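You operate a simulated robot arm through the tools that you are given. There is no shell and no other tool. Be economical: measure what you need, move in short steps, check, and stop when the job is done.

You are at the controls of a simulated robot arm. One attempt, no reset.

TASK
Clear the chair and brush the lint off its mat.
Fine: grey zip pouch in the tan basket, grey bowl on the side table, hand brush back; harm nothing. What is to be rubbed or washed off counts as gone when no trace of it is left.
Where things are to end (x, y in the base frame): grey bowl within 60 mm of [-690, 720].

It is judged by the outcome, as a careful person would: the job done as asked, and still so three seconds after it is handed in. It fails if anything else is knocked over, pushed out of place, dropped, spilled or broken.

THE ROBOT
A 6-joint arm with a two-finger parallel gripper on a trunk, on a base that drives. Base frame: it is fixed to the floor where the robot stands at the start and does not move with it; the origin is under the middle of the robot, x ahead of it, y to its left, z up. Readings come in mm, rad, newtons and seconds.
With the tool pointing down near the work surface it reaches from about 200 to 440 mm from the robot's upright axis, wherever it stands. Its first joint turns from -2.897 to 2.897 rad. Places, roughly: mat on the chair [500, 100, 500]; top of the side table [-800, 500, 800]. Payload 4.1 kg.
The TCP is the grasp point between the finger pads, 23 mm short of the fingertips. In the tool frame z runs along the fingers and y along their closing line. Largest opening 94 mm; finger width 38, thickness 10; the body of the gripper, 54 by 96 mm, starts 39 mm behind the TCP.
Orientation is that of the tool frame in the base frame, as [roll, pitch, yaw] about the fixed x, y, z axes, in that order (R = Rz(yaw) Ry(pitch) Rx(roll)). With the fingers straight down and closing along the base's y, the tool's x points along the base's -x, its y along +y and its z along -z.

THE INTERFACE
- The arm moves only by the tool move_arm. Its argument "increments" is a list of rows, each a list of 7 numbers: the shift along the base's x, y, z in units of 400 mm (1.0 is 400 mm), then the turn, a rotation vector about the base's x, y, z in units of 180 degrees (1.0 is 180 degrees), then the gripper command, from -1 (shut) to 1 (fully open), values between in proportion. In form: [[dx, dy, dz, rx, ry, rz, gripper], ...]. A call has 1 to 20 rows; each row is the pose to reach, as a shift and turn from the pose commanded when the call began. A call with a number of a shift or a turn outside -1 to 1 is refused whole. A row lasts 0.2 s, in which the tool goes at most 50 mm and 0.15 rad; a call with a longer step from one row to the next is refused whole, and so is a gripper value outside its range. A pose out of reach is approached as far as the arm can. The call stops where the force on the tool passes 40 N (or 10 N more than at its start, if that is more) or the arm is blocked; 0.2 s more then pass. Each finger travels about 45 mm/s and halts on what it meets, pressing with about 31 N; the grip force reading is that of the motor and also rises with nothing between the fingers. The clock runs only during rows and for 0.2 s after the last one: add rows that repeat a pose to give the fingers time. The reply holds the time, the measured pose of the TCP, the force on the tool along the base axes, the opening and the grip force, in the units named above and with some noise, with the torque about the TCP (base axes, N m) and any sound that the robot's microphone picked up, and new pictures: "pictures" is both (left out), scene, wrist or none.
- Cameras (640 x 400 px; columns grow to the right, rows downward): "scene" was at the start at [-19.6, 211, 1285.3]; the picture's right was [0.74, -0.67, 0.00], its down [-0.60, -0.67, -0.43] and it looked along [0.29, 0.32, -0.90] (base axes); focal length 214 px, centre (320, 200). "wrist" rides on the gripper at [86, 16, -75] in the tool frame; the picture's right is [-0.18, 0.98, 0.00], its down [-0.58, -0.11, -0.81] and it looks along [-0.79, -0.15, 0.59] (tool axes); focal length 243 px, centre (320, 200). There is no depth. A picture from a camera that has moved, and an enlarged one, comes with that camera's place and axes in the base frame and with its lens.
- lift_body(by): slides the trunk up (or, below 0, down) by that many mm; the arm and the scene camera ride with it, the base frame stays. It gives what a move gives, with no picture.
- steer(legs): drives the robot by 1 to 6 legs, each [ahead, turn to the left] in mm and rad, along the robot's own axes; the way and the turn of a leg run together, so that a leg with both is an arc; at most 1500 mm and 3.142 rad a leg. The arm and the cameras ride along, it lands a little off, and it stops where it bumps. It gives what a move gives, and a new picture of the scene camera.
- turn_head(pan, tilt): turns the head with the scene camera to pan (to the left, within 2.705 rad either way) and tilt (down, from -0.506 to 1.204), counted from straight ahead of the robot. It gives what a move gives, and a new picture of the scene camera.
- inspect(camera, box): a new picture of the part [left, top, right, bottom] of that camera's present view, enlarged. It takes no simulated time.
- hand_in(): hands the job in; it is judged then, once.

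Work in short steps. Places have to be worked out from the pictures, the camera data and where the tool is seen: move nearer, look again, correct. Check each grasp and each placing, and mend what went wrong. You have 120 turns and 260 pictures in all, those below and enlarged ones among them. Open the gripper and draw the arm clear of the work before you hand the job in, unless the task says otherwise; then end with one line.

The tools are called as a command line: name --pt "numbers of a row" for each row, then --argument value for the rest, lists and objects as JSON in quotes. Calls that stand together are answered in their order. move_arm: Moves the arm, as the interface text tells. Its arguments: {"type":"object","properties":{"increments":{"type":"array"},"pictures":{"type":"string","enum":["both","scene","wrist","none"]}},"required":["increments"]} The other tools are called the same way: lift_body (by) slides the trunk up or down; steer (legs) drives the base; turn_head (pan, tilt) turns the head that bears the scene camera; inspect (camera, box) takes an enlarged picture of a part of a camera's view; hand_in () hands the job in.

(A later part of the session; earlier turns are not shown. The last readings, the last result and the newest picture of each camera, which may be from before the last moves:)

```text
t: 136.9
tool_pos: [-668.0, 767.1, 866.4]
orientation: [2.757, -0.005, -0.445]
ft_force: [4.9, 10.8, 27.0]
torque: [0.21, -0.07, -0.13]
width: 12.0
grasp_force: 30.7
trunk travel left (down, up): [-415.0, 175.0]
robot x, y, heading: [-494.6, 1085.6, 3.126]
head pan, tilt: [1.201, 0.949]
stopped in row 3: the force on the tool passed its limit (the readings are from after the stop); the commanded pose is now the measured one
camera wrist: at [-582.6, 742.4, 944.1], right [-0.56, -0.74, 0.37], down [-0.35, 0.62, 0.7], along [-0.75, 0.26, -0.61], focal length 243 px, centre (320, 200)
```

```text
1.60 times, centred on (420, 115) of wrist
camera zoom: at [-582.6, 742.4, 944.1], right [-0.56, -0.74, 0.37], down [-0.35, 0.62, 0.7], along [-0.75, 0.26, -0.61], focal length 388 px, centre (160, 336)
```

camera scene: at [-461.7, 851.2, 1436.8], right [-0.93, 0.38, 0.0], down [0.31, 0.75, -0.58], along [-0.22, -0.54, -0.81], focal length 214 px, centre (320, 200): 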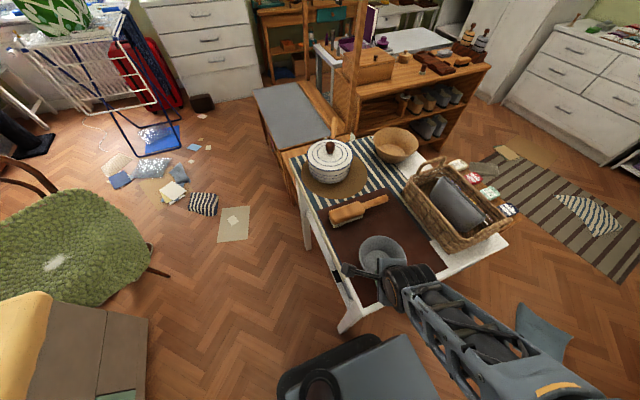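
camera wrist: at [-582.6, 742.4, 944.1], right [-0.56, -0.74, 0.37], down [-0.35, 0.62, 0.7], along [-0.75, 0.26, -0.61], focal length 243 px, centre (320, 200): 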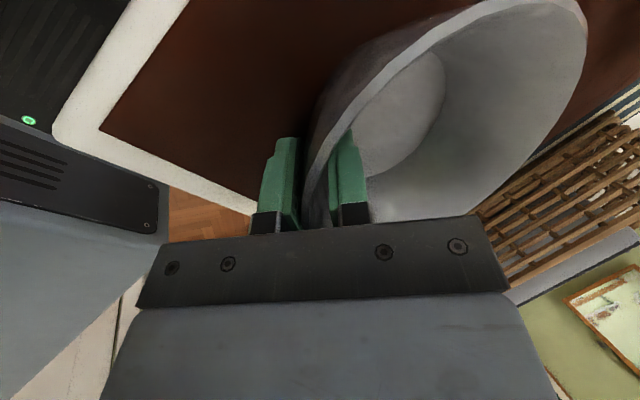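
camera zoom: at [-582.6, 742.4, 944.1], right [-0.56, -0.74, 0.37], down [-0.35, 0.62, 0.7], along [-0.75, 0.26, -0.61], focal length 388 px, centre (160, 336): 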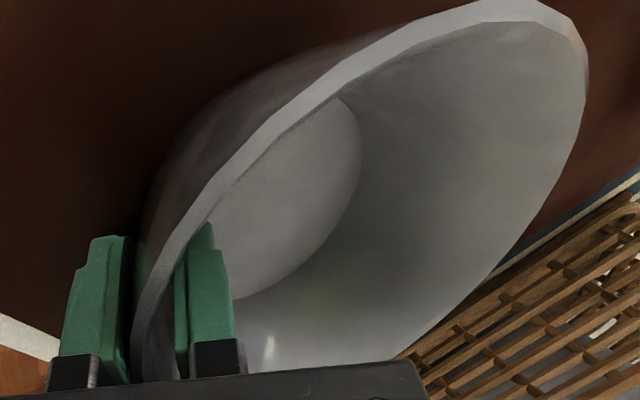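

The bowl bears on the mat (at most slightly tilted). I open the pads a little and check.

move_arm --pt "0 0 0 0 0 0 -0.6" --pt "0 0 0 0 0 0 -0.45" --pt "0 0 0 0 0 0 -0.36" --pt "0 0 0 0 0 0 -0.36" --pictures "wrist"

inspect --camera "scene" --box '[330, 210, 450, 310]'

```text
t: 137.6
tool_pos: [-671.3, 761.6, 870.0]
orientation: [2.745, -0.005, -0.443]
ft_force: [-3.6, -1.2, 25.4]
torque: [0.33, 0.22, 0.06]
width: 24.6
grasp_force: 0.1
trunk travel left (down, up): [-415.0, 175.0]
robot x, y, heading: [-487.8, 1088.8, 3.127]
head pan, tilt: [1.201, 0.949]
stopped in row 3: the force on the tool passed its limit (the readings are from after the stop); the commanded pose is now the measured one
camera wrist: at [-584.6, 738.7, 946.6], right [-0.56, -0.74, 0.38], down [-0.35, 0.62, 0.7], along [-0.75, 0.26, -0.61], focal length 243 px, centre (320, 200)
```

wrist: 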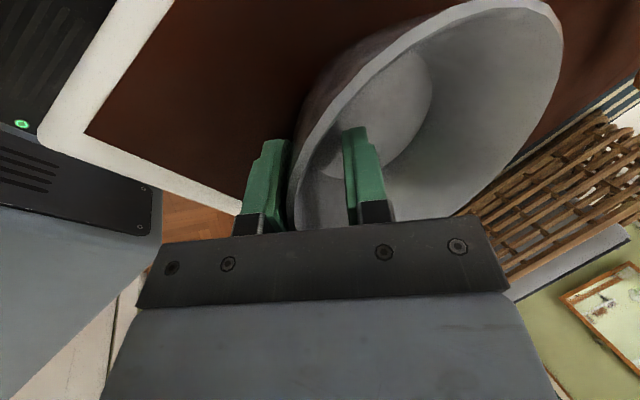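

```text
4.00 times, centred on (390, 260) of scene
camera zoom: at [-461.4, 852.9, 1436.9], right [-0.93, 0.38, 0.0], down [0.31, 0.75, -0.58], along [-0.22, -0.54, -0.81], focal length 858 px, centre (40, -40)
```

zoom: 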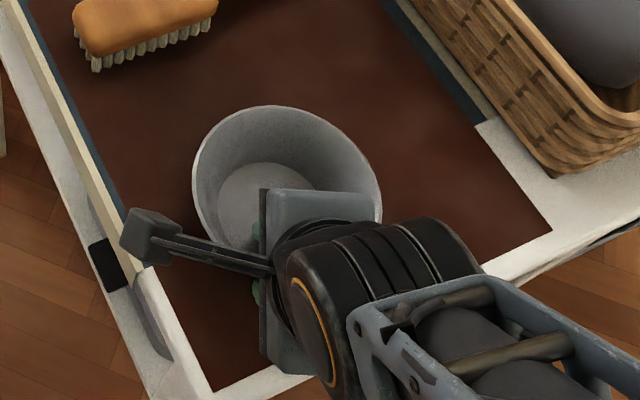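

The bowl is free and standing. I back out along the tool axis.

move_arm --pt "0.004 0.009 0.023 0 0 0 -0.4" --pt "0.012 0.026 0.069 0 0 0 -0.36" --pt "0.025 0.053 0.138 0 0 0 -0.36" --pt "0.042 0.088 0.23 0 0 0 -0.36" --pt "0.058 0.12 0.32 0 0 0 -0.36" --pictures "both"

inspect --camera "scene" --box '[280, 150, 480, 310]'

```text
t: 138.8
tool_pos: [-646.4, 813.0, 995.1]
orientation: [2.752, -0.005, -0.446]
ft_force: [-0.4, 0.6, -0.2]
torque: [0.01, -0.02, 0.0]
width: 30.0
grasp_force: 0.1
trunk travel left (down, up): [-415.0, 175.0]
robot x, y, heading: [-490.7, 1091.3, 3.121]
head pan, tilt: [1.201, 0.949]
camera scene: at [-461.6, 851.9, 1436.9], right [-0.93, 0.38, 0.0], down [0.31, 0.75, -0.58], along [-0.22, -0.54, -0.81], focal length 214 px, centre (320, 200)
camera wrist: at [-560.8, 788.5, 1072.4], right [-0.56, -0.74, 0.37], down [-0.35, 0.62, 0.7], along [-0.75, 0.26, -0.61], focal length 243 px, centre (320, 200)
```

scene: 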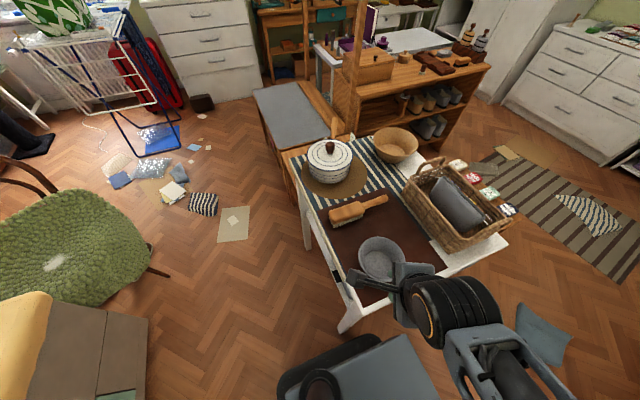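
wrist: 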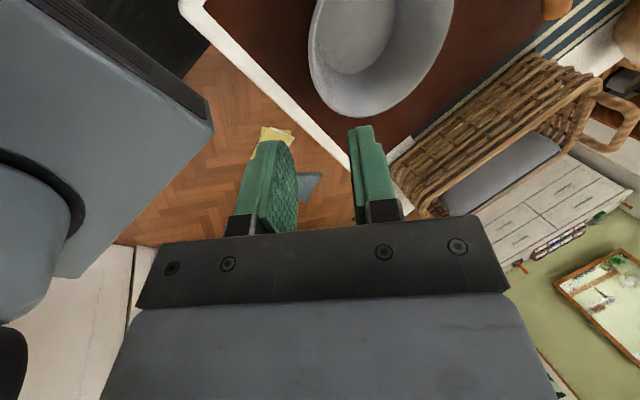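

```text
2.50 times, centred on (380, 230) of scene
camera zoom: at [-461.6, 851.9, 1436.9], right [-0.93, 0.38, 0.0], down [0.31, 0.75, -0.58], along [-0.22, -0.54, -0.81], focal length 536 px, centre (170, 125)
```

zoom: 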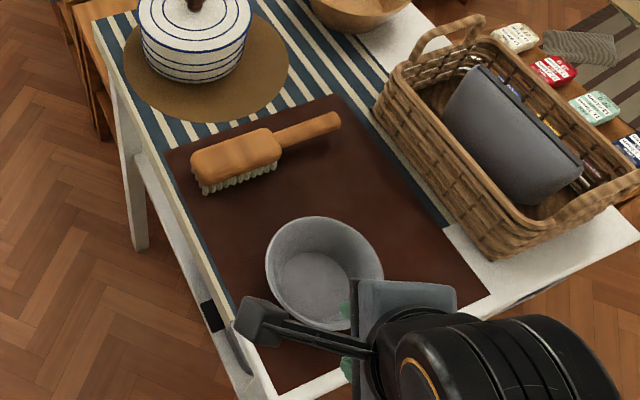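

The bowl stands well at about (-697, 720). Next the brush: I straighten the tool, rise, and look down at it.

move_arm --pt "0 0 0.04 0.03 -0.014 0 -0.36" --pt "0 -0.02 0.08 0.06 -0.028 0 0" --pt "0 -0.04 0.1 0.09 -0.043 0 0.5" --pt "0.02 -0.12 0.1 0.112 -0.0535 0 1" --pt "0.04 -0.22 0.1 0.112 -0.0535 0 1" --pt "0.06 -0.32 0.1 0.112 -0.0535 0 1" --pt "0.08 -0.42 0.1 0.112 -0.0535 0 1" --pt "0.1 -0.52 0.08 0.112 -0.0535 0 1" --pt "0.11 -0.6 0.05 0.112 -0.0535 0 1" --pt "0.11 -0.6 0.05 0.112 -0.0535 0 1" --pictures "none"

```text
t: 141.0
tool_pos: [-603.5, 570.9, 1014.8]
orientation: [-3.141, -0.003, -0.447]
ft_force: [0.5, 0.3, 0.1]
torque: [0.01, 0.01, 0.03]
width: 93.9
grasp_force: 0.1
trunk travel left (down, up): [-415.0, 175.0]
robot x, y, heading: [-492.6, 1088.4, 3.123]
head pan, tilt: [1.201, 0.949]
```

move_arm --pt "0 0 0 0 0 0.04 1" --pt "0 0 0 0 0 0.08 1" --pt "0 0 0 0 0 0.12 1" --pt "0 0 0 0 0 0.142 1" --pt "0 0 0 0 0 0.142 1" --pictures "both"

inspect --camera "scene" --box '[300, 160, 420, 260]'

```text
t: 142.2
tool_pos: [-602.7, 571.8, 1015.6]
orientation: [-3.141, -0.004, 0.002]
ft_force: [-0.5, 0.3, -0.7]
torque: [0.03, -0.01, 0.0]
width: 93.9
grasp_force: 0.1
trunk travel left (down, up): [-415.0, 175.0]
robot x, y, heading: [-490.5, 1089.2, 3.121]
head pan, tilt: [1.201, 0.949]
camera scene: at [-461.6, 851.6, 1436.9], right [-0.93, 0.38, 0.0], down [0.31, 0.75, -0.58], along [-0.22, -0.54, -0.81], focal length 214 px, centre (320, 200)
camera wrist: at [-514.3, 556.5, 1092.1], right [-0.18, -0.98, 0.0], down [-0.58, 0.11, 0.8], along [-0.79, 0.15, -0.59], focal length 243 px, centre (320, 200)
```

scene: 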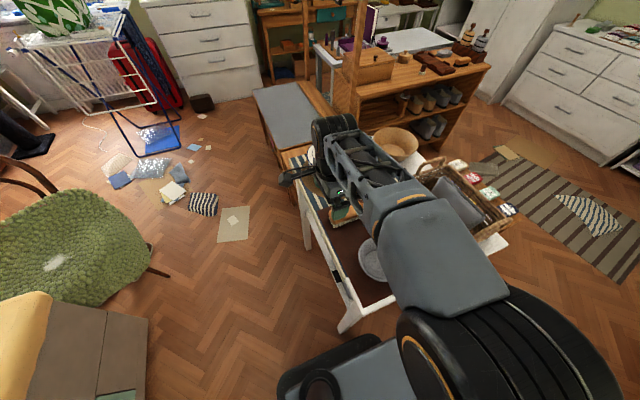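
wrist: 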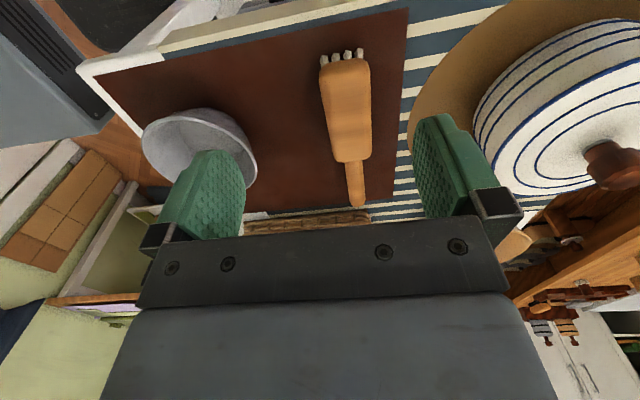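

```text
4.00 times, centred on (360, 210) of scene
camera zoom: at [-461.6, 851.6, 1436.9], right [-0.93, 0.38, 0.0], down [0.31, 0.75, -0.58], along [-0.22, -0.54, -0.81], focal length 858 px, centre (160, 160)
```

zoom: 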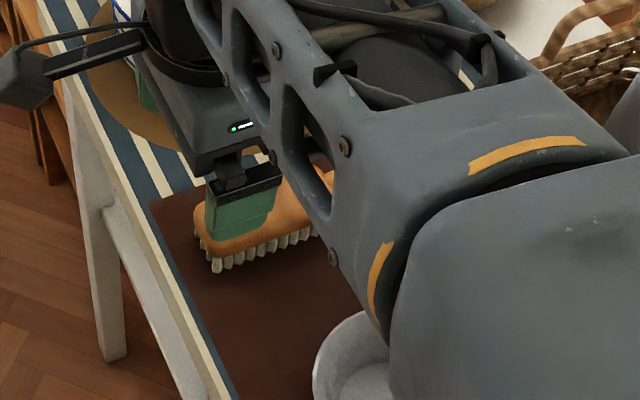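

The brush lies along x at y ≈ 556, its block from x ≈ -615 to -728; block top around z 870–890. I move above the block centre and go down part of the way.

move_arm --pt "-0.08 -0.02 0 0 0 0 1" --pt "-0.163 -0.04 0 0 0 0 1" --pt "-0.163 -0.04 -0.1 0 0 0 1" --pt "-0.163 -0.04 -0.2 0 0 0 1" --pt "-0.163 -0.04 -0.2 0 0 0 1" --pictures "both"

inspect --camera "scene" --box '[300, 160, 420, 260]'

```text
t: 143.4
tool_pos: [-666.6, 555.5, 938.4]
orientation: [3.141, -0.003, 0.0]
ft_force: [0.0, -0.3, -0.2]
torque: [0.02, 0.03, 0.03]
width: 93.9
grasp_force: 0.1
trunk travel left (down, up): [-415.0, 175.0]
robot x, y, heading: [-490.7, 1088.8, 3.125]
head pan, tilt: [1.201, 0.949]
camera scene: at [-461.7, 851.4, 1436.8], right [-0.93, 0.38, 0.0], down [0.31, 0.75, -0.58], along [-0.22, -0.54, -0.81], focal length 214 px, centre (320, 200)
camera wrist: at [-579.3, 540.5, 1013.0], right [-0.18, -0.98, 0.0], down [-0.58, 0.11, 0.8], along [-0.79, 0.15, -0.59], focal length 243 px, centre (320, 200)
```

scene: 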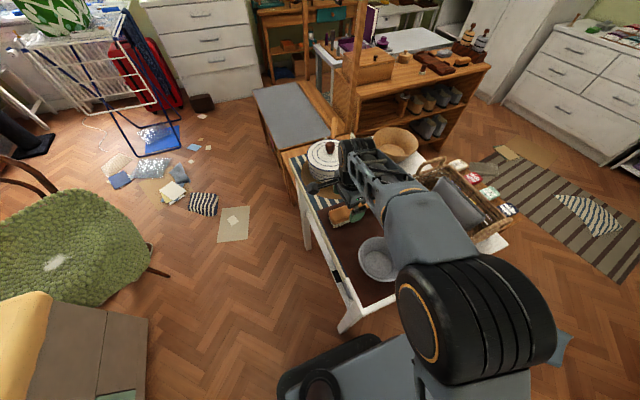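
wrist: 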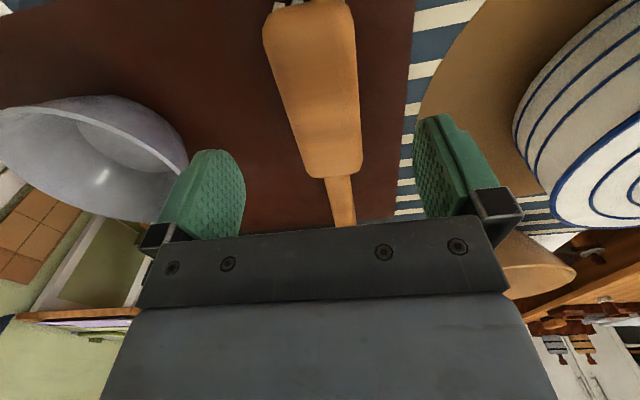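

```text
4.00 times, centred on (360, 210) of scene
camera zoom: at [-461.7, 851.4, 1436.8], right [-0.93, 0.38, 0.0], down [0.31, 0.75, -0.58], along [-0.22, -0.54, -0.81], focal length 858 px, centre (160, 160)
```

zoom: 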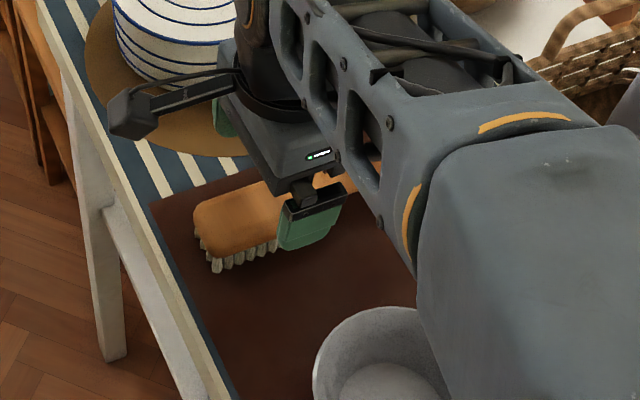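

Cross-checks put the block top at z ≈ 907 and its centre nearer x ≈ -647. I shift +20 mm in x and descend to z ≈ 893.

move_arm --pt "0.025 -0.003 0 0 0 0 1" --pt "0.05 -0.005 0 0 0 0 1" --pt "0.05 -0.005 -0.05 0 0 0 1" --pt "0.05 -0.005 -0.08 0 0 0 1" --pt "0.05 -0.005 -0.11 0 0 0 1" --pt "0.05 -0.005 -0.11 0 0 0 1" --pictures "wrist"

inspect --camera "scene" --box '[300, 160, 420, 260]'

```text
t: 144.8
tool_pos: [-647.8, 552.1, 892.8]
orientation: [-3.141, -0.004, 0.0]
ft_force: [0.2, -0.3, 0.0]
torque: [-0.02, 0.01, 0.0]
width: 93.9
grasp_force: 0.0
trunk travel left (down, up): [-415.0, 175.0]
robot x, y, heading: [-491.0, 1091.1, 3.126]
head pan, tilt: [1.201, 0.949]
camera wrist: at [-559.2, 537.5, 968.0], right [-0.18, -0.98, 0.0], down [-0.58, 0.11, 0.8], along [-0.79, 0.15, -0.59], focal length 243 px, centre (320, 200)
```

wrist: 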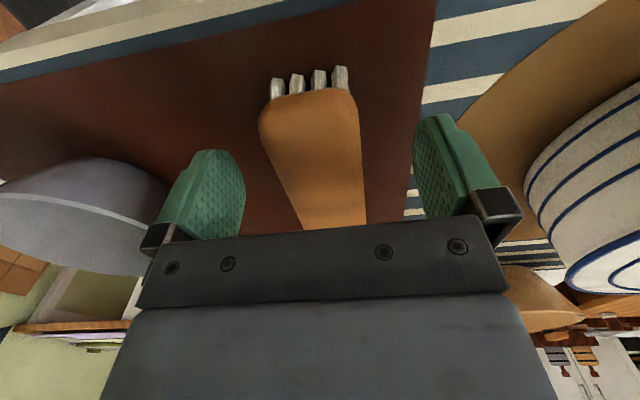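

```text
4.00 times, centred on (360, 210) of scene
camera zoom: at [-461.7, 851.5, 1436.9], right [-0.93, 0.38, 0.0], down [0.31, 0.75, -0.58], along [-0.22, -0.54, -0.81], focal length 858 px, centre (160, 160)
```

zoom: 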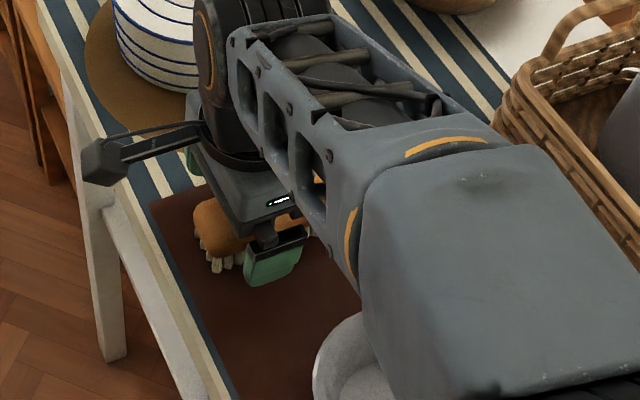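

Pads straddle the block. I close.

move_arm --pt "0 0 0 0 0 0 -1" --pt "0 0 0 0 0 0 -1" --pt "0 0 0 0 0 0 -1" --pt "0 0 0 0 0 0 -1" --pt "0 0 0 0 0 0 -1" --pictures "wrist"

inspect --camera "scene" --box '[300, 160, 420, 260]'

```text
t: 146.0
tool_pos: [-647.0, 553.2, 891.8]
orientation: [3.141, -0.002, 0.002]
ft_force: [1.1, 0.5, 0.4]
torque: [0.07, 0.02, -0.04]
width: 45.6
grasp_force: 30.4
trunk travel left (down, up): [-415.0, 175.0]
robot x, y, heading: [-490.5, 1087.1, 3.123]
head pan, tilt: [1.201, 0.949]
camera wrist: at [-559.2, 537.6, 968.3], right [-0.18, -0.98, 0.0], down [-0.58, 0.11, 0.8], along [-0.79, 0.15, -0.59], focal length 243 px, centre (320, 200)
```

wrist: 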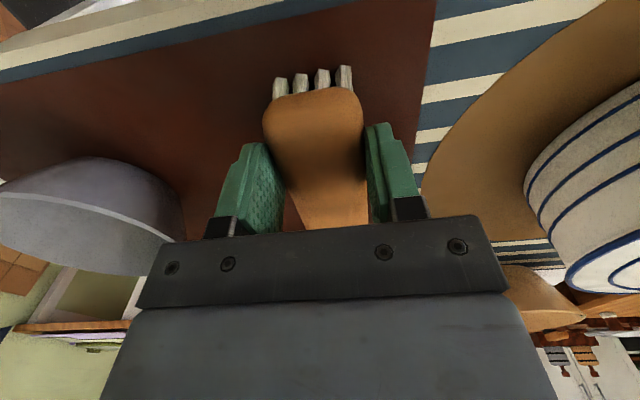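

```text
4.00 times, centred on (360, 210) of scene
camera zoom: at [-461.6, 851.7, 1436.9], right [-0.93, 0.38, 0.0], down [0.31, 0.75, -0.58], along [-0.22, -0.54, -0.81], focal length 858 px, centre (160, 160)
```

zoom: 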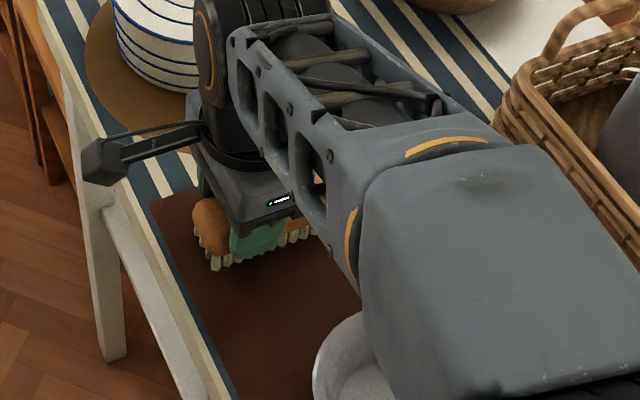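

Held at 45.6 mm. (Return pose: TCP (-647, 553, 892), yaw 0.) I lift it.

move_arm --pt "0 0 0.04 0 0 0 -1" --pt "0 0 0.1 0 0 0 -1" --pt "0 0 0.2 0 0 0 -1" --pt "0 0 0.3 0 0 0 -1" --pt "0 0 0.4 0 0 0 -1" --pt "0 0 0.5 0 0 0 -1" --pictures "both"

```text
t: 147.4
tool_pos: [-648.1, 551.9, 1091.2]
orientation: [-3.14, -0.006, 0.0]
ft_force: [0.4, 0.9, -1.4]
torque: [0.0, -0.05, 0.0]
width: 45.4
grasp_force: 31.1
trunk travel left (down, up): [-415.0, 175.0]
robot x, y, heading: [-487.5, 1088.1, 3.123]
head pan, tilt: [1.201, 0.949]
camera scene: at [-461.7, 851.5, 1436.8], right [-0.93, 0.38, 0.0], down [0.31, 0.75, -0.58], along [-0.22, -0.54, -0.81], focal length 214 px, centre (320, 200)
camera wrist: at [-559.1, 538.0, 1168.0], right [-0.18, -0.98, 0.0], down [-0.58, 0.11, 0.8], along [-0.79, 0.15, -0.59], focal length 243 px, centre (320, 200)
```

scene: 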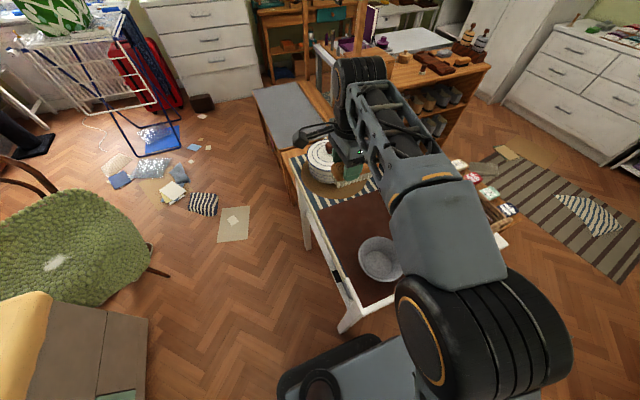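
wrist: 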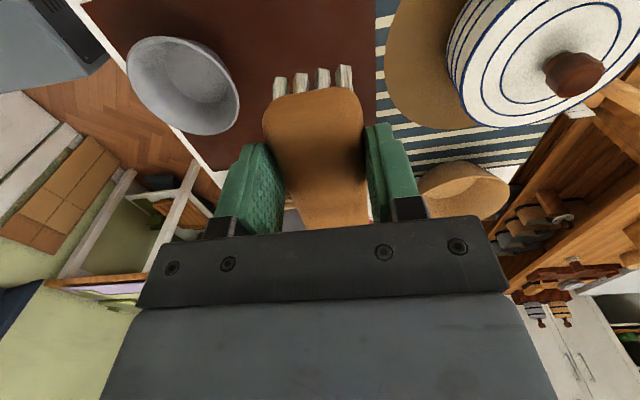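

Brush firmly held, bristles down. I swing the arm to the front in two moves.

move_arm --pt "-0.04 0.1 0 0 0 -0.02 -1" --pt "-0.08 0.2 0 0 0 -0.05 -1" --pt "-0.12 0.3 0 0 0 -0.08 -1" --pt "-0.16 0.4 0 0 0 -0.11 -1" --pt "-0.2 0.5 0 0 0 -0.14 -1" --pt "-0.24 0.6 0 0 0 -0.17 -1" --pt "-0.28 0.7 0 0 0 -0.2 -1" --pt "-0.32 0.8 0 0 0 -0.23 -1" --pt "-0.36 0.9 0 0 0 -0.26 -1" --pt "-0.4 1.0 0 0 0 -0.29 -1" --pictures "none"

```text
t: 149.6
tool_pos: [-810.3, 955.0, 1090.5]
orientation: [3.141, -0.006, -0.913]
ft_force: [-0.1, 0.1, -1.9]
torque: [-0.06, -0.06, 0.02]
width: 45.5
grasp_force: 30.7
trunk travel left (down, up): [-415.0, 175.0]
robot x, y, heading: [-490.4, 1089.2, 3.128]
head pan, tilt: [1.201, 0.949]
```

steer --legs '[[-270, 0], [0, -1.557], [-1095, 0]]'

```text
t: 160.4
tool_pos: [-347.7, 320.3, 1091.1]
orientation: [3.141, -0.003, -2.447]
ft_force: [-0.1, 0.0, -1.0]
torque: [-0.04, 0.06, -0.01]
width: 45.4
grasp_force: 30.8
trunk travel left (down, up): [-415.0, 175.0]
robot x, y, heading: [-205.1, 7.7, 1.59]
head pan, tilt: [1.201, 0.949]
camera scene: at [-436.8, -34.0, 1436.9], right [0.34, 0.94, 0.0], down [0.76, -0.28, -0.58], along [-0.55, 0.2, -0.81], focal length 214 px, centre (320, 200)
```

scene: 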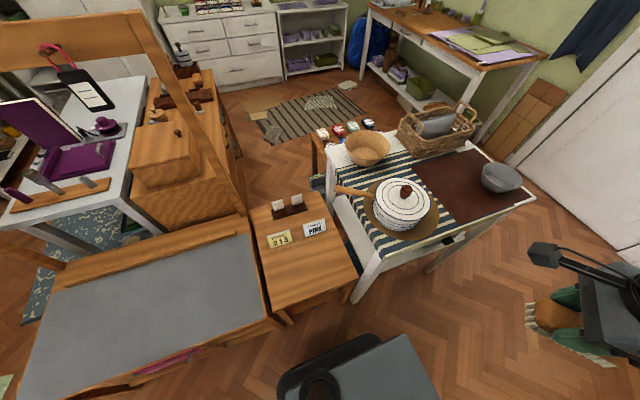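

steer --legs '[[0, -1.59], [195, 0]]'

turn_head --pan -0.1 --tilt 1.0

lift_body --by -310

inspect --camera "scene" --box '[260, 110, 400, 250]'

```text
t: 166.0
tool_pos: [314.5, 122.9, 1092.0]
orientation: [-3.141, -0.005, 2.204]
ft_force: [-0.1, -0.1, -1.8]
torque: [0.06, 0.01, 0.03]
width: 45.4
grasp_force: 30.8
trunk travel left (down, up): [-415.0, 175.0]
robot x, y, heading: [-10.3, -6.0, -0.048]
head pan, tilt: [1.201, 0.949]
camera scene: at [-32.4, 231.2, 1436.9], right [0.92, -0.4, 0.0], down [-0.33, -0.74, -0.58], along [0.23, 0.53, -0.81], focal length 214 px, centre (320, 200)
```

scene: 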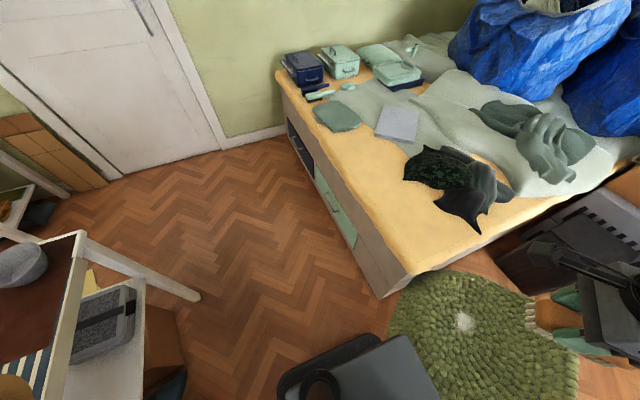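

```text
t: 167.4
tool_pos: [316.3, 123.7, 1091.3]
orientation: [3.142, -0.003, 2.204]
ft_force: [-0.2, -0.1, -2.0]
torque: [0.04, 0.04, 0.0]
width: 45.5
grasp_force: 31.5
trunk travel left (down, up): [-415.0, 175.0]
robot x, y, heading: [-10.5, -4.4, -0.045]
head pan, tilt: [-0.099, 1.0]
camera scene: at [7.2, 154.7, 1433.3], right [-0.14, -0.99, 0.0], down [-0.83, 0.12, -0.54], along [0.53, -0.08, -0.84], focal length 214 px, centre (320, 200)
```

scene: 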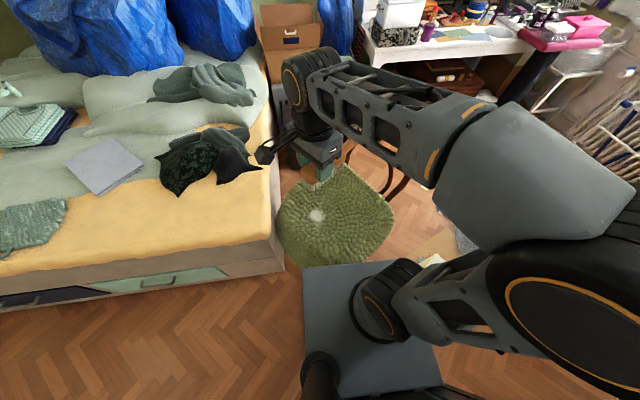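

```text
t: 170.5
tool_pos: [315.4, 122.5, 780.9]
orientation: [-3.141, -0.005, 2.204]
ft_force: [-0.3, -0.5, -1.2]
torque: [0.04, 0.02, 0.0]
width: 45.3
grasp_force: 30.6
trunk travel left (down, up): [-105.0, 485.0]
robot x, y, heading: [-8.5, -2.1, -0.043]
head pan, tilt: [-0.099, 1.0]
```

```text
2.86 times, centred on (330, 180) of scene
camera zoom: at [7.2, 154.7, 1123.3], right [-0.14, -0.99, 0.0], down [-0.83, 0.12, -0.54], along [0.53, -0.08, -0.84], focal length 613 px, centre (291, 257)
```

zoom: 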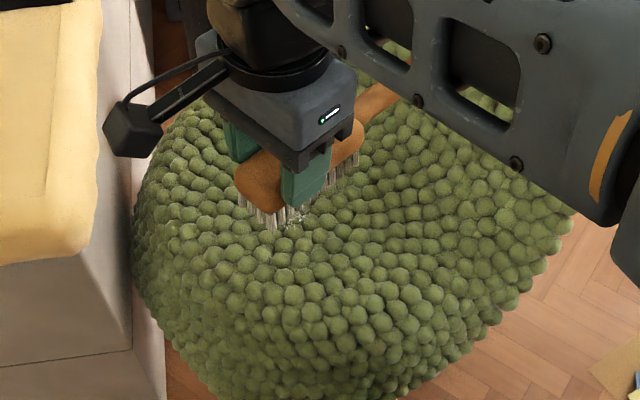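

Lint centre ≈ (515, 105). I bring the brush over it with its length along y, well above the mat.

move_arm --pt "0.1 0 0 0 0 -0.04 -1" --pt "0.2 0 -0.04 0 0 -0.08 -1" --pt "0.3 -0.01 -0.08 0 0 -0.12 -1" --pt "0.4 -0.02 -0.15 0 0 -0.16 -1" --pt "0.5 -0.04 -0.22 0 0 -0.2 -1" --pt "0.5 -0.04 -0.32 0 0 -0.2015 -1" --pt "0.5 -0.04 -0.4 0 0 -0.2015 -1" --pt "0.5 -0.04 -0.4 0 0 -0.2015 -1" --pictures "both"

inspect --camera "scene" --box '[270, 120, 390, 220]'

```text
t: 172.3
tool_pos: [515.2, 108.6, 622.7]
orientation: [-3.141, -0.002, 1.57]
ft_force: [-0.6, -0.3, -2.4]
torque: [0.08, 0.0, 0.0]
width: 45.1
grasp_force: 31.4
trunk travel left (down, up): [-105.0, 485.0]
robot x, y, heading: [-8.0, -3.9, -0.045]
head pan, tilt: [-0.099, 1.0]
camera scene: at [7.2, 154.7, 1123.3], right [-0.14, -0.99, 0.0], down [-0.83, 0.12, -0.54], along [0.53, -0.08, -0.84], focal length 214 px, centre (320, 200)
camera wrist: at [534.2, 195.3, 698.4], right [0.98, -0.18, 0.0], down [-0.11, -0.58, 0.8], along [-0.15, -0.79, -0.59], focal length 243 px, centre (320, 200)
```

scene: 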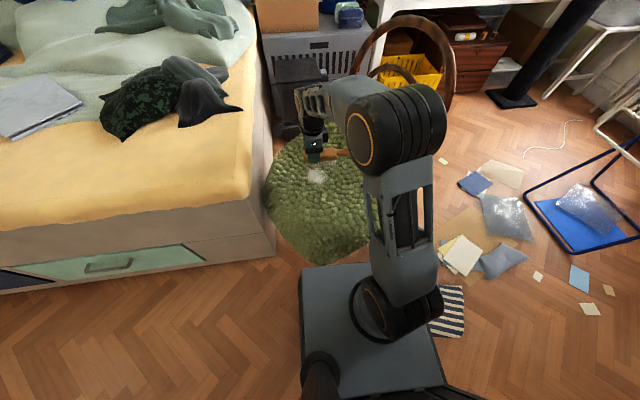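
wrist: 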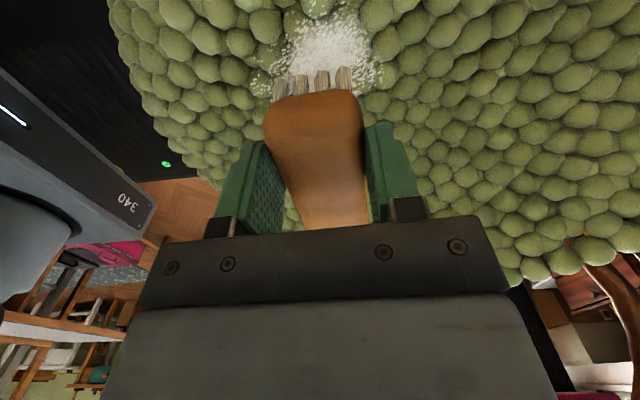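

```text
4.00 times, centred on (330, 170) of scene
camera zoom: at [7.2, 154.7, 1123.3], right [-0.14, -0.99, 0.0], down [-0.83, 0.12, -0.54], along [0.53, -0.08, -0.84], focal length 858 px, centre (280, 320)
```

zoom: 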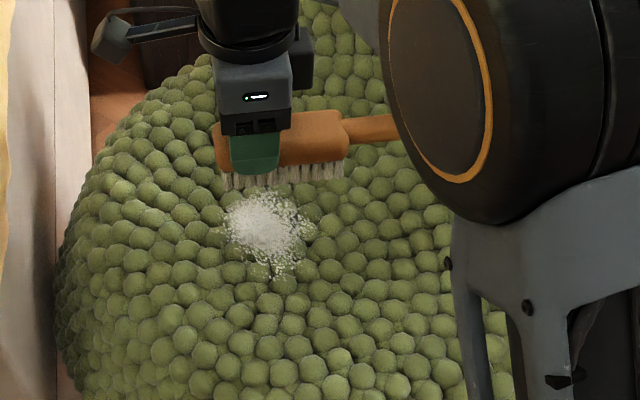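

Lint spans about x 454–555, y 47–134. I move to its centre (505, 92) and come down to just above the expected contact.

move_arm --pt "-0.025 -0.04 -0.05 0 0 0 -1" --pt "-0.025 -0.04 -0.1 0 0 0 -1" --pt "-0.025 -0.04 -0.15 0 0 0 -1" --pt "-0.025 -0.04 -0.175 0 0 0 -1" --pt "-0.025 -0.04 -0.19 0 0 0 -1" --pt "-0.025 -0.04 -0.19 0 0 0 -1" --pictures "wrist"

inspect --camera "scene" --box '[270, 120, 390, 220]'

```text
t: 173.7
tool_pos: [505.4, 88.9, 545.0]
orientation: [-3.14, -0.005, 1.57]
ft_force: [0.1, 0.1, -1.4]
torque: [0.06, 0.01, -0.02]
width: 45.3
grasp_force: 31.2
trunk travel left (down, up): [-105.0, 485.0]
robot x, y, heading: [-7.6, -5.0, -0.04]
head pan, tilt: [-0.099, 1.0]
camera wrist: at [524.3, 177.5, 621.2], right [0.98, -0.18, 0.0], down [-0.11, -0.58, 0.8], along [-0.15, -0.79, -0.59], focal length 243 px, centre (320, 200)
```

wrist: 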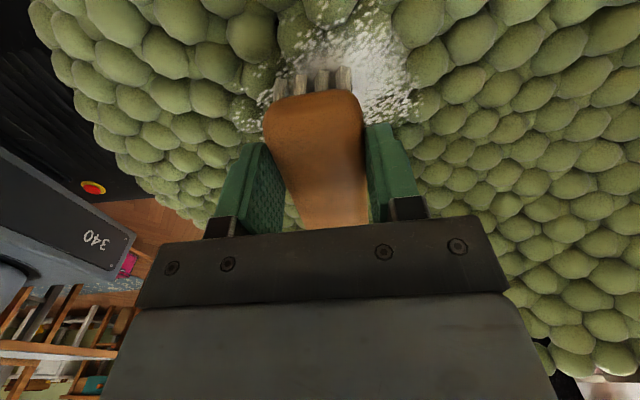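

```text
4.00 times, centred on (330, 170) of scene
camera zoom: at [7.2, 154.7, 1123.3], right [-0.14, -0.99, 0.0], down [-0.83, 0.12, -0.54], along [0.53, -0.08, -0.84], focal length 858 px, centre (280, 320)
```

zoom: 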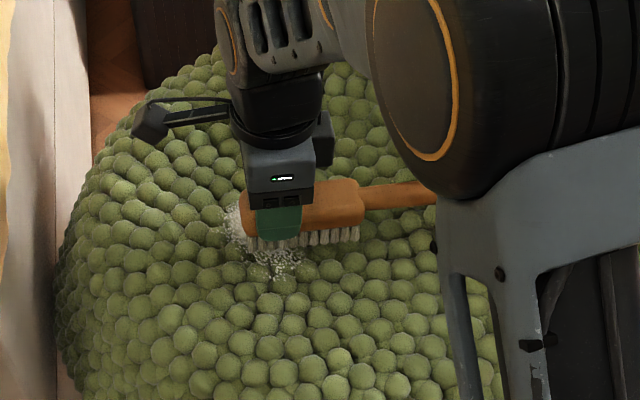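

Lint still shows past the +y end, so I shift y +20 mm, then lower in small steps to feel contact.

move_arm --pt "0.01 0.05 0 0 0 0 -1" --pt "0.01 0.05 -0.01 0 0 0 -1" --pt "0.01 0.05 -0.02 0 0 0 -1" --pt "0.01 0.05 -0.02 0 0 0 -1" --pictures "none"

```text
t: 174.7
tool_pos: [509.3, 110.5, 540.9]
orientation: [3.136, -0.006, 1.571]
ft_force: [-4.5, 0.5, 37.3]
torque: [-0.38, 0.09, -0.01]
width: 45.6
grasp_force: 31.3
trunk travel left (down, up): [-105.0, 485.0]
robot x, y, heading: [-10.2, -4.4, -0.044]
head pan, tilt: [-0.099, 1.0]
```

Contact found: 37 N at 541, a bit hard. I ease up 4 mm and stroke back and forth along x.

move_arm --pt "0 0 0.01 0 0 0 -1" --pt "-0.06 0 0.01 0 0 0 -1" --pt "-0.12 0 0.01 0 0 0 -1" --pt "-0.17 0 0.01 0 0 0 -1" --pt "-0.12 0 0.01 0 0 0 -1" --pt "-0.06 0 0.01 0 0 0 -1" --pt "0 0 0.01 0 0 0 -1" --pt "0.06 0 0.01 0 0 0 -1" --pt "0.12 0 0.01 0 0 0 -1" --pt "0.17 0 0.01 0 0 0 -1" --pt "0.12 0 0.01 0 0 0 -1" --pt "0.06 0 0.01 0 0 0 -1" --pt "0 0 0.01 0 0 0 -1" --pictures "wrist"

inspect --camera "scene" --box '[270, 120, 390, 220]'

```text
t: 177.5
tool_pos: [507.6, 109.9, 541.5]
orientation: [-3.141, -0.003, 1.573]
ft_force: [1.6, -1.5, 2.0]
torque: [0.1, -0.11, 0.0]
width: 45.7
grasp_force: 31.2
trunk travel left (down, up): [-105.0, 485.0]
robot x, y, heading: [-10.4, -4.3, -0.043]
head pan, tilt: [-0.099, 1.0]
camera wrist: at [527.4, 198.7, 618.1], right [0.98, -0.18, 0.0], down [-0.11, -0.58, 0.8], along [-0.15, -0.79, -0.59], focal length 243 px, centre (320, 200)
```

wrist: 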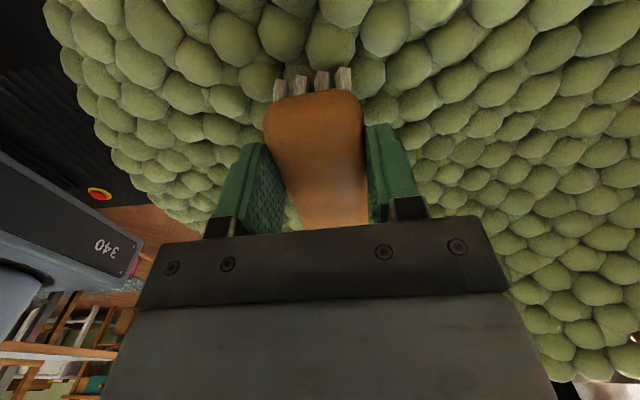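

```text
4.00 times, centred on (330, 170) of scene
camera zoom: at [7.2, 154.6, 1123.2], right [-0.14, -0.99, 0.0], down [-0.83, 0.12, -0.54], along [0.53, -0.08, -0.84], focal length 858 px, centre (280, 320)
```

zoom: 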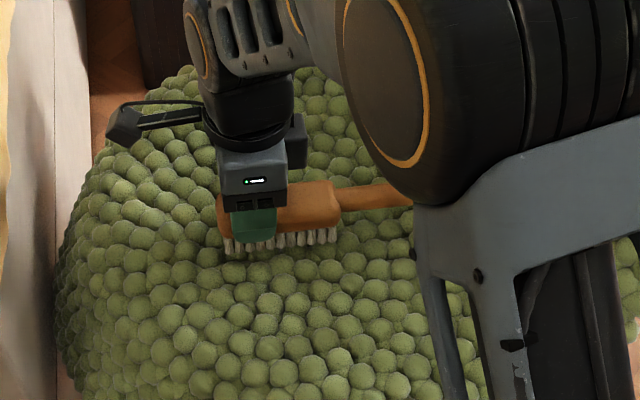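

The lint has gone from what's visible. To be thorough I run another pass a bit further toward -y and again +y, then lift and inspect.

move_arm --pt "0 -0.06 0 0 0 0 -1" --pt "-0.06 -0.07 0 0 0 0 -1" --pt "-0.13 -0.07 0 0 0 0 -1" --pt "-0.06 -0.07 0 0 0 0 -1" --pt "0.02 -0.07 0 0 0 0 -1" --pt "0.1 -0.07 0 0 0 0 -1" --pt "0.16 -0.05 0 0 0 0 -1" --pt "0.16 0.02 0 0 0 0 -1" --pt "0.08 0.04 0 0 0 0 -1" --pt "0 0.04 -0.003 0 0 0 -1" --pt "-0.08 0.04 -0.003 0 0 0 -1" --pt "-0.14 0.03 -0.003 0 0 0 -1" --pt "-0.06 0 -0.003 0 0 0 -1" --pt "0 0 0 0 0 0 -1" --pt "0 0 0.1 0 0 0 -1" --pt "0 0 0.2 0 0 0 -1" --pt "-0.08 0 0.3 0 0 0 -1" --pt "-0.16 0 0.38 0 0 0 -1" --pt "-0.26 -0.02 0.44 0 0 0 -1" --pictures "both"

inspect --camera "scene" --box '[260, 110, 380, 210]'

```text
refused: row 17 steps farther than a row can; nothing moved
```

```text
4.00 times, centred on (320, 160) of scene
camera zoom: at [7.2, 154.6, 1123.2], right [-0.14, -0.99, 0.0], down [-0.83, 0.12, -0.54], along [0.53, -0.08, -0.84], focal length 858 px, centre (320, 360)
```

zoom: 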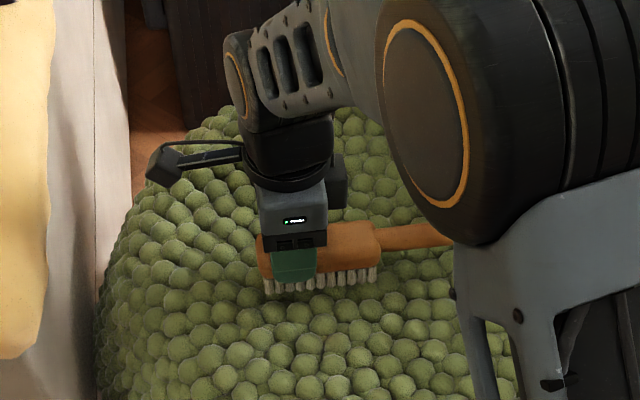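

One row was over-long; I resend with smaller lift steps.

move_arm --pt "0 -0.06 0 0 0 0 -1" --pt "-0.06 -0.07 0 0 0 0 -1" --pt "-0.13 -0.07 0 0 0 0 -1" --pt "-0.06 -0.07 0 0 0 0 -1" --pt "0.02 -0.07 0 0 0 0 -1" --pt "0.1 -0.07 0 0 0 0 -1" --pt "0.16 -0.05 0 0 0 0 -1" --pt "0.16 0.02 0 0 0 0 -1" --pt "0.08 0.04 0 0 0 0 -1" --pt "0 0.04 -0.003 0 0 0 -1" --pt "-0.08 0.04 -0.003 0 0 0 -1" --pt "-0.14 0.03 -0.003 0 0 0 -1" --pt "-0.06 0 -0.003 0 0 0 -1" --pt "0 0 0 0 0 0 -1" --pt "0 0 0.1 0 0 0 -1" --pt "0 0 0.2 0 0 0 -1" --pt "-0.06 0 0.29 0 0 0 -1" --pt "-0.14 0 0.36 0 0 0 -1" --pt "-0.24 0 0.42 0 0 0 -1" --pictures "both"

inspect --camera "scene" --box '[260, 110, 380, 210]'

```text
t: 181.5
tool_pos: [413.0, 110.0, 709.2]
orientation: [-3.14, -0.004, 1.57]
ft_force: [-0.5, 0.1, -2.3]
torque: [0.06, -0.01, 0.01]
width: 45.6
grasp_force: 31.1
trunk travel left (down, up): [-105.0, 485.0]
robot x, y, heading: [-6.4, -3.7, -0.041]
head pan, tilt: [-0.099, 1.0]
camera scene: at [7.7, 154.8, 1123.2], right [-0.14, -0.99, 0.0], down [-0.83, 0.12, -0.54], along [0.53, -0.08, -0.84], focal length 214 px, centre (320, 200)
camera wrist: at [431.3, 197.7, 785.2], right [0.98, -0.18, 0.0], down [-0.11, -0.58, 0.8], along [-0.15, -0.79, -0.59], focal length 243 px, centre (320, 200)
```

scene: 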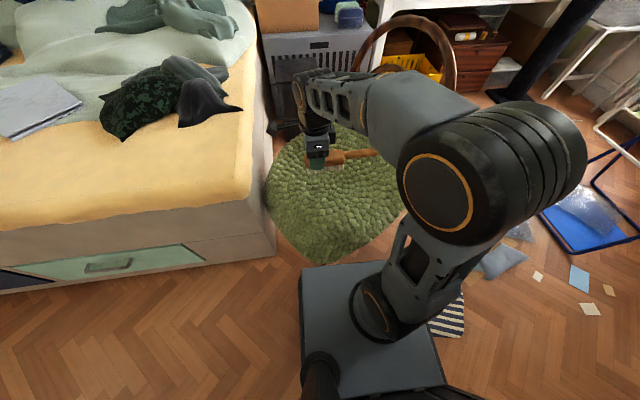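
wrist: 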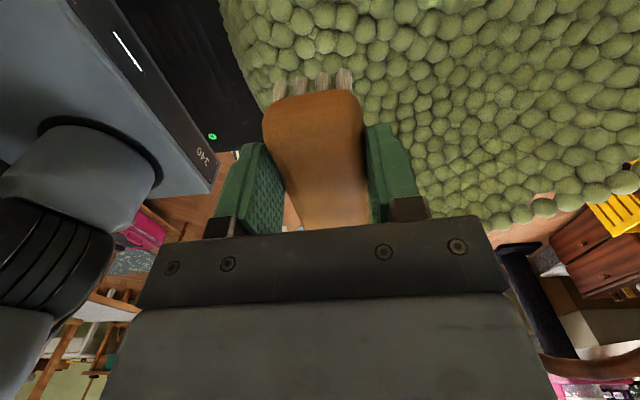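

```text
4.00 times, centred on (320, 160) of scene
camera zoom: at [7.7, 154.8, 1123.2], right [-0.14, -0.99, 0.0], down [-0.83, 0.12, -0.54], along [0.53, -0.08, -0.84], focal length 858 px, centre (320, 360)
```

zoom: 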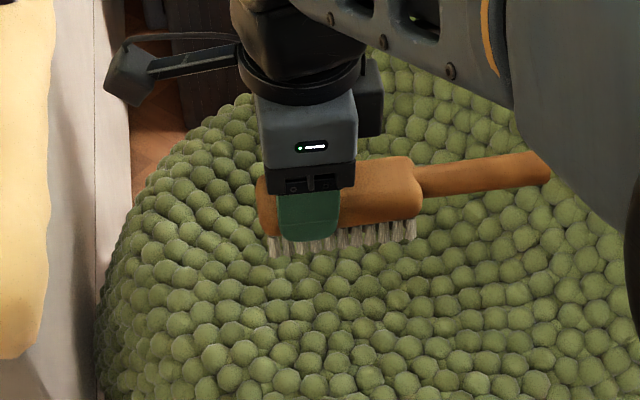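

I draw the brush in and up so the whole patch is visible.

move_arm --pt "-0.08 -0.06 0.06 0 0 0 -1" --pt "-0.16 -0.12 0.12 0 0 0 -1" --pt "-0.2 -0.22 0.17 0 0 0 -1" --pt "-0.2 -0.32 0.2 0 0 0 -1" --pt "-0.2 -0.32 0.2 0 0 0 -1" --pictures "none"

inspect --camera "scene" --box '[260, 120, 380, 220]'

```text
t: 182.7
tool_pos: [334.7, -18.0, 789.3]
orientation: [-3.139, -0.003, 1.571]
ft_force: [-0.3, 0.1, -1.8]
torque: [0.06, 0.02, -0.03]
width: 45.8
grasp_force: 30.9
trunk travel left (down, up): [-105.0, 485.0]
robot x, y, heading: [-6.7, -1.5, -0.042]
head pan, tilt: [-0.099, 1.0]
```

```text
4.00 times, centred on (320, 170) of scene
camera zoom: at [7.2, 154.7, 1123.3], right [-0.14, -0.99, 0.0], down [-0.83, 0.12, -0.54], along [0.53, -0.08, -0.84], focal length 858 px, centre (320, 320)
```

zoom: 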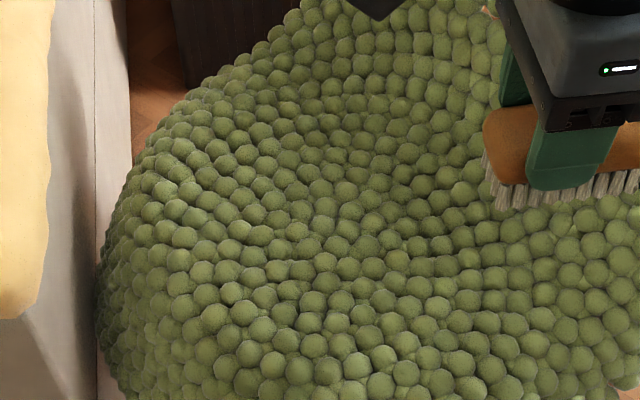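

No trace visible; a finer look to be sure.

inspect --camera "scene" --box '[290, 155, 340, 195]'

lift_body --by 310

steer --legs '[[-200, 0], [0, 1.615]]'

```text
10.00 times, centred on (315, 175) of scene
camera zoom: at [7.2, 154.7, 1123.3], right [-0.14, -0.99, 0.0], down [-0.83, 0.12, -0.54], along [0.53, -0.08, -0.84], focal length 2145 px, centre (370, 450)
```

zoom: 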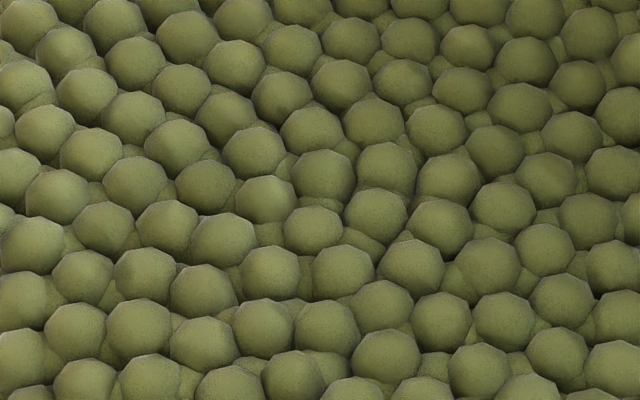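

```text
t: 185.8
tool_pos: [333.2, -18.0, 1097.0]
orientation: [3.14, -0.003, 1.57]
ft_force: [1.3, -0.1, -1.1]
torque: [0.07, 0.02, -0.03]
width: 45.7
grasp_force: 31.1
trunk travel left (down, up): [-415.0, 175.0]
robot x, y, heading: [-7.3, 1.6, -0.042]
head pan, tilt: [-0.099, 1.0]
```

```text
t: 191.3
tool_pos: [-209.8, 347.5, 1098.5]
orientation: [3.141, -0.003, -3.092]
ft_force: [0.2, -0.7, -2.2]
torque: [0.0, 0.04, 0.01]
width: 45.7
grasp_force: 30.5
trunk travel left (down, up): [-415.0, 175.0]
robot x, y, heading: [-209.4, 6.2, 1.575]
head pan, tilt: [-0.099, 1.0]
camera scene: at [-367.1, 12.2, 1433.3], right [1.0, -0.09, 0.0], down [-0.08, -0.84, -0.54], along [0.05, 0.54, -0.84], focal length 214 px, centre (320, 200)
```

scene: 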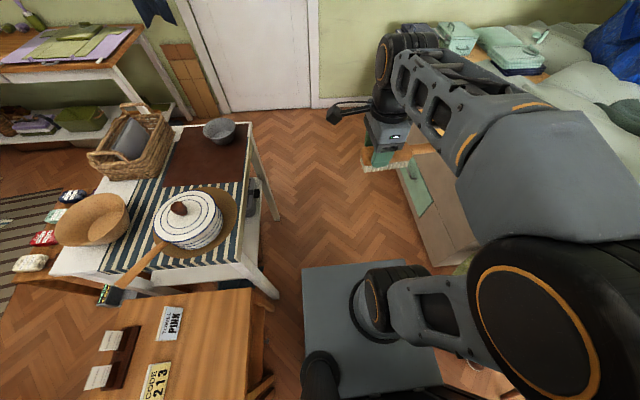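

The mat is clean. I drive back to the table station at about (-490, 1090).

steer --legs '[[1085, 0], [0, 1.55], [275, 0]]'

turn_head --pan 1.2 --tilt 0.95

```text
t: 202.1
tool_pos: [-843.3, 1072.8, 1098.9]
orientation: [3.141, -0.003, -1.529]
ft_force: [0.5, 0.6, -2.1]
torque: [-0.06, -0.02, 0.0]
width: 45.8
grasp_force: 30.8
trunk travel left (down, up): [-415.0, 175.0]
robot x, y, heading: [-499.3, 1070.8, 3.143]
head pan, tilt: [-0.099, 1.0]
camera scene: at [-511.9, 911.4, 1433.3], right [0.1, 0.99, 0.0], down [0.84, -0.08, -0.54], along [-0.54, 0.05, -0.84], focal length 214 px, centre (320, 200)
```

scene: 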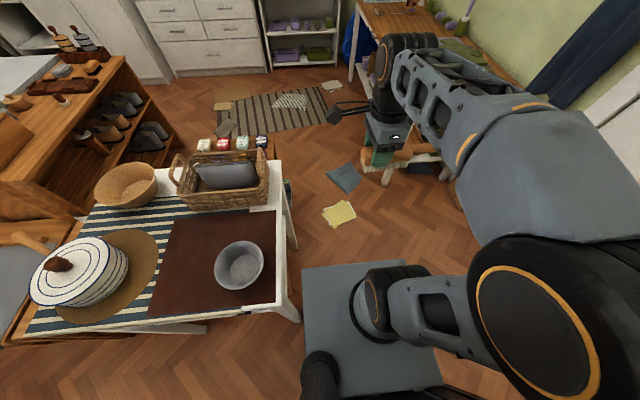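

```text
t: 203.6
tool_pos: [-843.9, 1072.9, 1098.4]
orientation: [-3.141, -0.003, -1.528]
ft_force: [0.3, 0.3, -1.6]
torque: [-0.04, 0.01, 0.04]
width: 45.5
grasp_force: 31.0
trunk travel left (down, up): [-415.0, 175.0]
robot x, y, heading: [-499.9, 1073.4, 3.141]
head pan, tilt: [1.201, 0.949]
camera scene: at [-469.0, 836.6, 1436.9], right [-0.93, 0.36, 0.0], down [0.3, 0.76, -0.58], along [-0.21, -0.54, -0.81], focal length 214 px, centre (320, 200)
```

scene: 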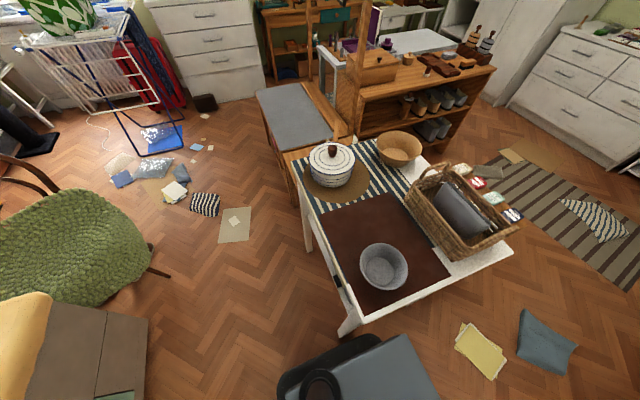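

I swing the brush back toward its place above the brown mat, turning it lengthwise along x again.

move_arm --pt "0.03 -0.1 0 0 0 0.0375 -1" --pt "0.07 -0.2 0 0 0 0.075 -1" --pt "0.11 -0.3 0 0 0 0.1125 -1" --pt "0.15 -0.4 0 0 0 0.15 -1" --pt "0.19 -0.5 0 0 0 0.1875 -1" --pt "0.23 -0.6 0 0 0 0.225 -1" --pt "0.27 -0.7 0 0 0 0.2625 -1" --pt "0.31 -0.8 0 0 0 0.3 -1" --pt "0.35 -0.9 0 0 0 0.3375 -1" --pt "0.39 -1.0 0 0 0 0.375 -1" --pictures "none"

```text
t: 205.8
tool_pos: [-688.4, 670.2, 1098.7]
orientation: [-3.14, -0.003, -0.349]
ft_force: [-0.7, 0.4, -1.6]
torque: [-0.03, -0.08, 0.0]
width: 45.6
grasp_force: 31.0
trunk travel left (down, up): [-415.0, 175.0]
robot x, y, heading: [-504.4, 1071.0, 3.142]
head pan, tilt: [1.201, 0.949]
```

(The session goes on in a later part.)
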